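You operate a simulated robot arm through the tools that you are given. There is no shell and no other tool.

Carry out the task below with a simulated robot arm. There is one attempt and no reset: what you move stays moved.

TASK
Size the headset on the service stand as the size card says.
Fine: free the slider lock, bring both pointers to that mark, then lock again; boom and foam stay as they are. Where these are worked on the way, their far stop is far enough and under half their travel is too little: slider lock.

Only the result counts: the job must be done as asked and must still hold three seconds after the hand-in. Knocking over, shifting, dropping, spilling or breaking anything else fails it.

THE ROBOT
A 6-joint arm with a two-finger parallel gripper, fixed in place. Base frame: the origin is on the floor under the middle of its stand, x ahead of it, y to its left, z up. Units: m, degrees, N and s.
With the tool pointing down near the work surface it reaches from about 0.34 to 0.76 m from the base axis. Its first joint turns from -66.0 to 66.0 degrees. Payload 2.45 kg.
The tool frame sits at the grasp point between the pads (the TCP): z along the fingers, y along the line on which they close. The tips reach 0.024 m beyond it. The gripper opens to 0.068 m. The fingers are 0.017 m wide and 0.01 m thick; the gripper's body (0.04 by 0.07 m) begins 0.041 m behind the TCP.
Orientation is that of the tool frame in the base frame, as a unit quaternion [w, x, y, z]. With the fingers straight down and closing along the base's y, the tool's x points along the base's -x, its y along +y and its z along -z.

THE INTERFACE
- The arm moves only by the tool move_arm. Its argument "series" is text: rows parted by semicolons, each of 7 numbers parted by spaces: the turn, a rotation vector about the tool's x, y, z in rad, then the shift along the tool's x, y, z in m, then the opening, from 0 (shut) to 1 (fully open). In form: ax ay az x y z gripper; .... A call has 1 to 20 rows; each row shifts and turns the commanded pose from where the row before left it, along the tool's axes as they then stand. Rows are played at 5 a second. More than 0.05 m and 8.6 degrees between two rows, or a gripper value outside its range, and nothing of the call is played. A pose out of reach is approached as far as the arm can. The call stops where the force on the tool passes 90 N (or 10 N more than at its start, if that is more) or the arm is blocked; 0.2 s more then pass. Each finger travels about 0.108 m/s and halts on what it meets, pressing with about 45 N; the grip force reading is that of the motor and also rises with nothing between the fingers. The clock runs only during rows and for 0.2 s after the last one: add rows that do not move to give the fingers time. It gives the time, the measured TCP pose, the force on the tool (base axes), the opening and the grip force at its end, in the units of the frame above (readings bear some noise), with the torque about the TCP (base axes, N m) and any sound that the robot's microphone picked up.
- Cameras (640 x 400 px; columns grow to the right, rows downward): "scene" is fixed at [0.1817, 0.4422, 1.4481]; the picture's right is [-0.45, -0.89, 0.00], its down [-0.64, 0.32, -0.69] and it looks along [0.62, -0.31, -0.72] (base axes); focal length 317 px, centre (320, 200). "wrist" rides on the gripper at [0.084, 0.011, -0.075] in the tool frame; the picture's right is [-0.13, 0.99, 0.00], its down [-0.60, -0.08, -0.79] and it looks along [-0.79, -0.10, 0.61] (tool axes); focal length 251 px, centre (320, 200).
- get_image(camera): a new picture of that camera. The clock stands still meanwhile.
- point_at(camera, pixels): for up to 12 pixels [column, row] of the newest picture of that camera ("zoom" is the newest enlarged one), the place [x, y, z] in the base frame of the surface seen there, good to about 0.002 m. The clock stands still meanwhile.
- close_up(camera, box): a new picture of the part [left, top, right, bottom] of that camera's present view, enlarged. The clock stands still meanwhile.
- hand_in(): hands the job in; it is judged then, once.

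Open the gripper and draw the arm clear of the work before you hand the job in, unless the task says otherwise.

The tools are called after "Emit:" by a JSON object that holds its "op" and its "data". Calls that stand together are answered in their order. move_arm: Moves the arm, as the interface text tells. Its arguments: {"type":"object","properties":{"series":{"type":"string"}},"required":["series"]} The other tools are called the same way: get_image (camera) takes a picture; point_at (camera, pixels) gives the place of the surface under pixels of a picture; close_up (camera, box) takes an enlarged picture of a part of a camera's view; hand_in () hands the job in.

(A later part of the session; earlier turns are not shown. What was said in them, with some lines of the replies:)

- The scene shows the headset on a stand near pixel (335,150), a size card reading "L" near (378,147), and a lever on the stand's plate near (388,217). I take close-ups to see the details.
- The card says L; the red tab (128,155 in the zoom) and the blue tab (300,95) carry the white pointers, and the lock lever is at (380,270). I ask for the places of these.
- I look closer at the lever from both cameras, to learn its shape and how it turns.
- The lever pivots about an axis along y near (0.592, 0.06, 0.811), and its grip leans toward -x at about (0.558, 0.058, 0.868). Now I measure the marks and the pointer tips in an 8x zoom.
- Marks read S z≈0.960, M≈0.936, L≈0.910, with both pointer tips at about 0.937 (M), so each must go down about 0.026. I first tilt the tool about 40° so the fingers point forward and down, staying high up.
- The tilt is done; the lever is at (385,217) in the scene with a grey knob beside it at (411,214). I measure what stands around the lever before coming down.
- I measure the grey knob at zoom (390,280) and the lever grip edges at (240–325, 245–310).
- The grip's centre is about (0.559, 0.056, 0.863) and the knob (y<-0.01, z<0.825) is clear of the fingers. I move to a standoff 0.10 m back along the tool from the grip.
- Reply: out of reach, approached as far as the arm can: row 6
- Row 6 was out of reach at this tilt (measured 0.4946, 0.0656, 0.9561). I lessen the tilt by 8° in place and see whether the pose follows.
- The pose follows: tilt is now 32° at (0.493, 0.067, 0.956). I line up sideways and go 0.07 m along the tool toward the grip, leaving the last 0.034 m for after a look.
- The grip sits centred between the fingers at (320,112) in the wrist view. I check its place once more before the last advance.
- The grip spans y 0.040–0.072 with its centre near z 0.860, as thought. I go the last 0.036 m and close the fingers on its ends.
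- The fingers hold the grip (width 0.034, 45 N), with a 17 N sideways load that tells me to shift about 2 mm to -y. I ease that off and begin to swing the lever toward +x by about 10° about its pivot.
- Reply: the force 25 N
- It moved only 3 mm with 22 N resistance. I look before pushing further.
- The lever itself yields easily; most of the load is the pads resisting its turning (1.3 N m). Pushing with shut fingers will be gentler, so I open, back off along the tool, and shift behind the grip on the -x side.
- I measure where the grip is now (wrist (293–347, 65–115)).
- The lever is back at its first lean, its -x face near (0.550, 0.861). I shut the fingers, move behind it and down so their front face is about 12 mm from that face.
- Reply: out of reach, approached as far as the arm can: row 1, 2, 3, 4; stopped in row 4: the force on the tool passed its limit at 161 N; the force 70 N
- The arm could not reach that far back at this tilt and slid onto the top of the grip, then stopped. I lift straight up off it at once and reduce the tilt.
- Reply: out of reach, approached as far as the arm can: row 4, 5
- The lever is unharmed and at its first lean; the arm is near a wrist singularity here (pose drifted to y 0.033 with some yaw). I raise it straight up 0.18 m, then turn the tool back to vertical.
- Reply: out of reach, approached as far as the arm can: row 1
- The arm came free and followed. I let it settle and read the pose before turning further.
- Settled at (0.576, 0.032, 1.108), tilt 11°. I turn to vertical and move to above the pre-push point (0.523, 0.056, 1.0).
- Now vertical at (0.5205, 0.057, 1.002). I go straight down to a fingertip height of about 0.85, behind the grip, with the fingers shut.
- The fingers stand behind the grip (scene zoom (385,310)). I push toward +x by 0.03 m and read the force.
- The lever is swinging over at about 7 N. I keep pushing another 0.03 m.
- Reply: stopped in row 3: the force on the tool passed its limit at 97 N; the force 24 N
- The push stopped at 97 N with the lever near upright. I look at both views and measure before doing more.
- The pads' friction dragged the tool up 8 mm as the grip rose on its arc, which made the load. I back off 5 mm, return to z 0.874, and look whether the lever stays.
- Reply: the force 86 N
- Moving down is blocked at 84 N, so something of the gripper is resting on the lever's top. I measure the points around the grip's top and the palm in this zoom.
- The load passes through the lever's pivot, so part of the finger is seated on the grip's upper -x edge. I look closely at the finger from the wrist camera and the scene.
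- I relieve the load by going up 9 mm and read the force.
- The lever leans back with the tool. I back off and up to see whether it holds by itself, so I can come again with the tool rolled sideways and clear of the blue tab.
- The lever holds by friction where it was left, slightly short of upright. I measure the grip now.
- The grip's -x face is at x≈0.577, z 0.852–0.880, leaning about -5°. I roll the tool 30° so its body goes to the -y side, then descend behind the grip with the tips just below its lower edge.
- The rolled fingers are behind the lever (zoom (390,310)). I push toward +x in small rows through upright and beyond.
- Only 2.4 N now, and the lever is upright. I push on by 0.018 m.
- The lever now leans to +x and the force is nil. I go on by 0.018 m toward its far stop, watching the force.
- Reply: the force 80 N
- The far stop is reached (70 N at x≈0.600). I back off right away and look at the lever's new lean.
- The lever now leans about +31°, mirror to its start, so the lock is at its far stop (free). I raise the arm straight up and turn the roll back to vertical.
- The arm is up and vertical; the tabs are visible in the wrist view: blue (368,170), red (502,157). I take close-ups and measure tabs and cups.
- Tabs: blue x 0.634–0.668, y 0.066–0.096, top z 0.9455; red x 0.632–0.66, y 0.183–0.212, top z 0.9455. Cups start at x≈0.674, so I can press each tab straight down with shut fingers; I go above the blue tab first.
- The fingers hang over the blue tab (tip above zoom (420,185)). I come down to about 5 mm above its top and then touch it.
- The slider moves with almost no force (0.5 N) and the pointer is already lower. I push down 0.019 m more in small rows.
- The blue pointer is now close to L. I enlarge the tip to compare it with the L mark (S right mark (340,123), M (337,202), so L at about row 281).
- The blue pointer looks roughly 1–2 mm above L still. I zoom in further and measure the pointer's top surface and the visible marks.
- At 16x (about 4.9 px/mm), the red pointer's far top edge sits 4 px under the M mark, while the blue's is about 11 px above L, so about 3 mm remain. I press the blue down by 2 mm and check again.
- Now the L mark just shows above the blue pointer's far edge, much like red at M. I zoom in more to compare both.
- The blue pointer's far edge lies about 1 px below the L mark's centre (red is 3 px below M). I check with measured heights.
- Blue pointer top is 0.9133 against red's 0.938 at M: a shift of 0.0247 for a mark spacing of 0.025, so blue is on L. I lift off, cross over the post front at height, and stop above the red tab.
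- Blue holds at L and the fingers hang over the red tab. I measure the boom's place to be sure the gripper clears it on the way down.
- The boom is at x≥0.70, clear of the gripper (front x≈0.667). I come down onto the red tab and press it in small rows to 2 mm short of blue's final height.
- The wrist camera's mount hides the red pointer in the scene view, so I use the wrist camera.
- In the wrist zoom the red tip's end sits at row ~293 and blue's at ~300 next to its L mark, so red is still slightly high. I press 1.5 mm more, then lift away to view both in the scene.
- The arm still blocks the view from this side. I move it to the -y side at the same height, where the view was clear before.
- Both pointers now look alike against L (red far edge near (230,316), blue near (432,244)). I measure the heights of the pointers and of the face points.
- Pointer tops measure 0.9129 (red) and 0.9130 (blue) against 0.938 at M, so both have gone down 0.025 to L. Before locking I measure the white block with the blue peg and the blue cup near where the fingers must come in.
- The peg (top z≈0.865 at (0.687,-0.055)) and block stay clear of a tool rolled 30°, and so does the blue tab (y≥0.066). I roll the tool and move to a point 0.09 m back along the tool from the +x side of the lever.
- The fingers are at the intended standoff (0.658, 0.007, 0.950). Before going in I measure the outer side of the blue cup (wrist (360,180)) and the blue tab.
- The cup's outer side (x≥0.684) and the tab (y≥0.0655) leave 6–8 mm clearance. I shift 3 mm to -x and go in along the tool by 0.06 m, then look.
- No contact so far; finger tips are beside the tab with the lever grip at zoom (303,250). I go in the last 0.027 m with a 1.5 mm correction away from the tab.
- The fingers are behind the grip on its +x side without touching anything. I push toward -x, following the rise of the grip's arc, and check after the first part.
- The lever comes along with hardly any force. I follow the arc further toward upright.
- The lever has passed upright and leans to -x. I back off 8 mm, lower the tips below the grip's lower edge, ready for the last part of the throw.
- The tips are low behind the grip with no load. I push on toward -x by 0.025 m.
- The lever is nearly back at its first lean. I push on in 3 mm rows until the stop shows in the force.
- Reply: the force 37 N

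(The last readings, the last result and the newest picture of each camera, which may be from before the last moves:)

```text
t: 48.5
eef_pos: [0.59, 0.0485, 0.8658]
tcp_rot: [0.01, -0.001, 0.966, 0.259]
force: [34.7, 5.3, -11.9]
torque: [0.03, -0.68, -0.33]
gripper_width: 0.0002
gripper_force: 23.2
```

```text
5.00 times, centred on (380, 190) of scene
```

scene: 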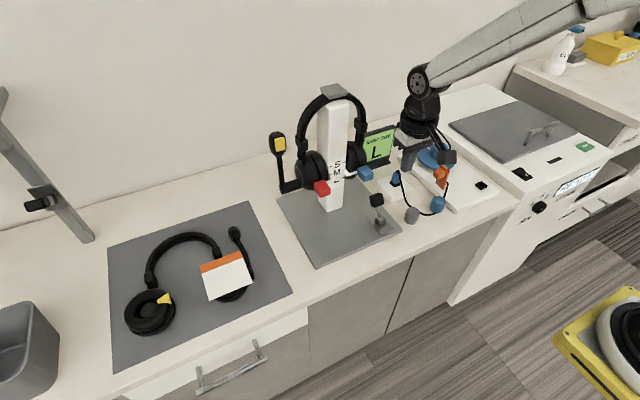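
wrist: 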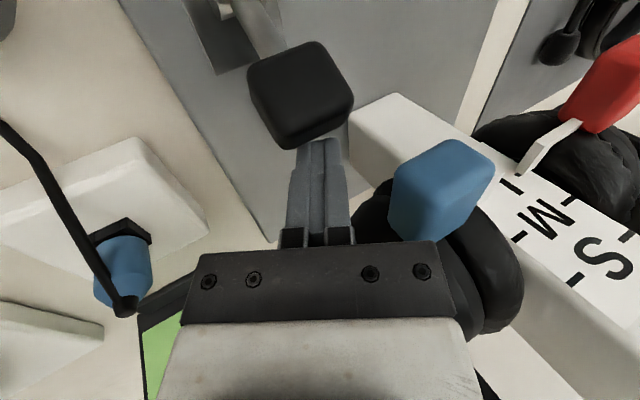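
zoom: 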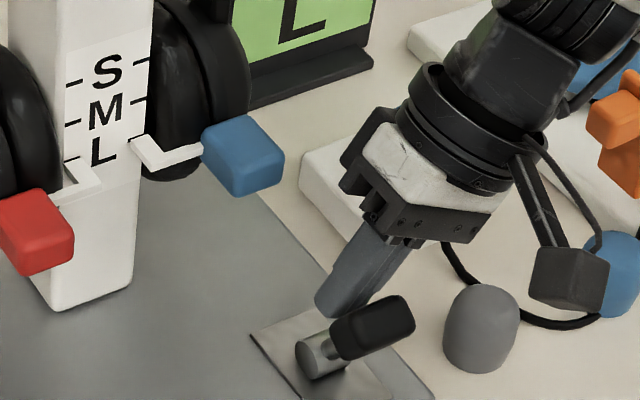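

The lock's stop shows at 35 N with the lever at its first lean. I release the load by backing off to +x, and compare the view.

Emit:
{"op": "move_arm", "data": {"series": "0 0 0 -0.008 0 0 0; 0 0 0 -0.01 0 0 0; 0 0 0 0 0 0 0"}}

Emit:
{"op": "close_up", "data": {"camera": "scene", "box": [340, 150, 420, 230]}}

Emit:
{"op": "point_at", "data": {"camera": "zoom", "pixels": [[340, 315], [345, 345], [375, 310], [400, 300], [375, 340], [400, 325], [310, 350], [330, 340]]}}

```text
t: 49.3
eef_pos: [0.6026, 0.0491, 0.8623]
tcp_rot: [0.003, -0.002, 0.965, 0.261]
force: [0.3, -0.1, 0.6]
torque: [-0.03, -0.03, -0.02]
gripper_width: 0.0
gripper_force: 24.1
```

```text
5.00 times, centred on (380, 190) of scene
```

zoom: 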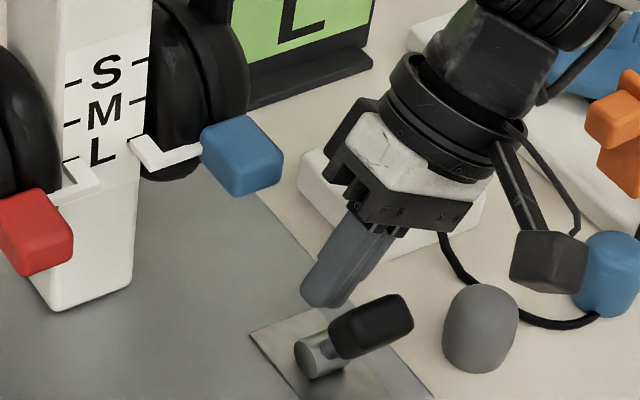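

```text
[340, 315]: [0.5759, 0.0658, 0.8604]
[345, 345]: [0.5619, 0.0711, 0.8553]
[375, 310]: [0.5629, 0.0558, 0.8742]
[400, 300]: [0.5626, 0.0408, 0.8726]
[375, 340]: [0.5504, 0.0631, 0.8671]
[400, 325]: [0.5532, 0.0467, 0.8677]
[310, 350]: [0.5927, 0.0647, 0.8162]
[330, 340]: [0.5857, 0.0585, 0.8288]
```

The lever reads (0.563, 0.056, 0.874), the same as at the start, and the stand sits as before. I withdraw along the tool, then rise and turn back to vertical.

Emit:
{"op": "move_arm", "data": {"series": "0 0 0 0 0 -0.03 0; 0 0 0 0 0 -0.035 0; 0 0 0 0 0 -0.035 0; 0 0 0 0.03 0.02 -0.03 0; 0 0 0 0.03 0.02 -0.03 0; 0.131 0 0 0 0 0 0; 0.131 0 0 0 0 0 0; 0.131 0 0 0 0 0 0; 0.131 0 0 0 0 0 0; 0 0 0 0.03 0 -0.03 0.5; 0 0 0 0.03 0 -0.03 1; 0 0 0 0 0 0 1; 0 0 0 0 0 0 1"}}

Emit:
{"op": "get_image", "data": {"camera": "scene"}}

Emit:
{"op": "close_up", "data": {"camera": "scene", "box": [326, 165, 346, 185]}}

Emit:
{"op": "get_image", "data": {"camera": "wrist"}}

```text
t: 52.1
eef_pos: [0.482, 0.0031, 1.0819]
tcp_rot: [0.004, 0.0, 1.0, 0.001]
force: [0.6, 0.1, -0.1]
torque: [0.04, -0.01, 0.0]
gripper_width: 0.068
gripper_force: 0.0
```

```text
taken
```

scene: 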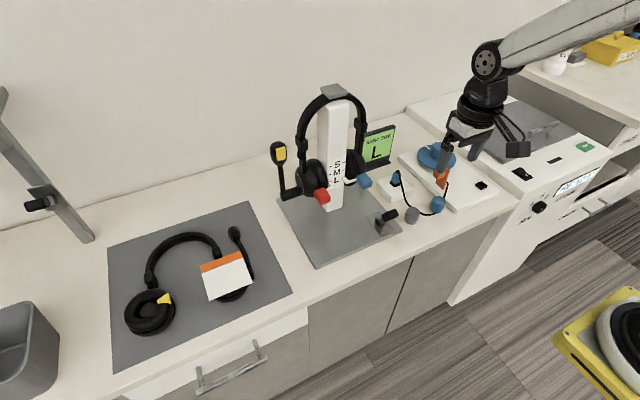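

```text
16.00 times, centred on (336, 175) of scene
```

zoom: 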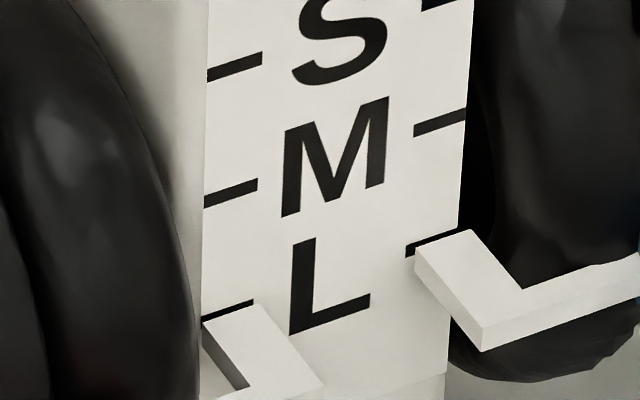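

```text
taken
```

wrist: 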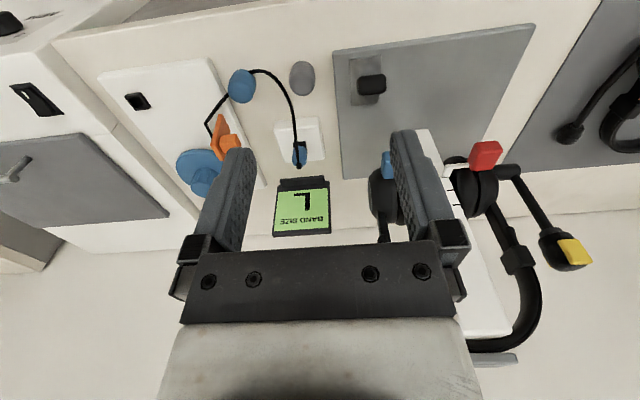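

Both pointers are unchanged after locking. For a last check I measure face heights level with the S, M and L marks and the pointer tops.

Emit:
{"op": "close_up", "data": {"camera": "scene", "box": [326, 165, 346, 185]}}

Emit:
{"op": "point_at", "data": {"camera": "zoom", "pixels": [[404, 253], [410, 248], [235, 66], [230, 193], [225, 310], [440, 122], [240, 335], [265, 350], [285, 370], [445, 265], [470, 295], [430, 260]]}}

Emit:
{"op": "close_up", "data": {"camera": "scene", "box": [260, 75, 420, 245]}}

```text
16.00 times, centred on (336, 175) of scene
```

zoom: 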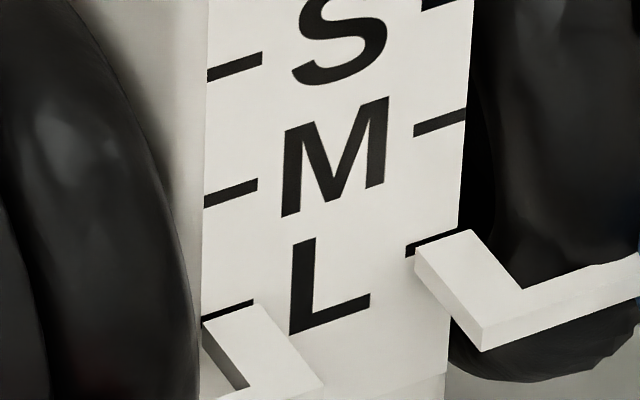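

```text
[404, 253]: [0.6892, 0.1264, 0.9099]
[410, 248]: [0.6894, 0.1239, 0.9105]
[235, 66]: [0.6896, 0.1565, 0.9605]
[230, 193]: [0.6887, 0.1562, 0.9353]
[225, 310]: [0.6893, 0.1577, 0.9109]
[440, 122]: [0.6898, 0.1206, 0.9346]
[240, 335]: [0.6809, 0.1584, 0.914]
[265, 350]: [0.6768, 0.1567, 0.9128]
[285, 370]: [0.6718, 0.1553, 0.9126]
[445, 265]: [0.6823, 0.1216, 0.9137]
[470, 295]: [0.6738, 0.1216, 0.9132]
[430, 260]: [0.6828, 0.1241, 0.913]
```

```text
2.35 times, centred on (340, 160) of scene
```

zoom: 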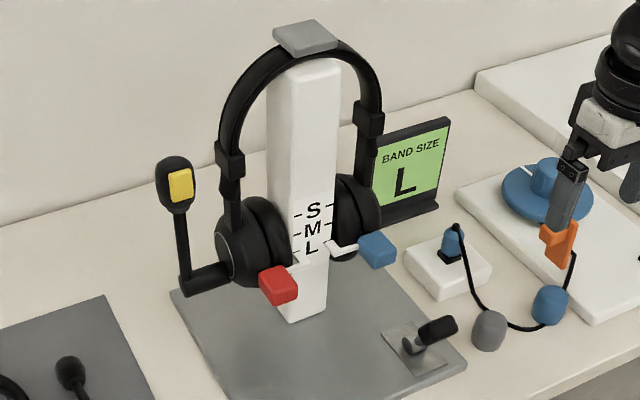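

Pointer centres (tops at 0.913, half thickness about 2.5 mm) lie at 0.9106 against the L mark at about 0.910. The lock is back at its first stop, the boom and everything around look untouched, and the arm is clear with the gripper open, so I hand in.

Emit:
{"op": "hand_in", "data": {}}

```text
The job is handed in.
```

I set the headset to size L, as the size card says, and handed the job in. I don't have the verdict.

- **Pointers:** both sit within about 0.5 mm of the L mark. They measure a height of about 0.9106 m, and the mark is at about 0.910 m. They did not move when I locked the slider again.
- **Slider lock:** I pushed it to its far stop to free it, then back until it pressed on its stop at the same lean it had at the start.
- **Boom and foam:** I did not touch either. The boom came down 25 mm with its ear cup.
- **Force on the lock lever:** on an early attempt the arm could not reach far enough back and slid onto the lever's grip, peaking at 161 N before it stopped. Two later pushes reached 97 N and 84 N, and the far stop took 70 N. In the last pictures the lever and stand look undamaged and in their starting place. The stand appeared to give slightly under load and came back each time.

The arm is clear of the work and the gripper is open.
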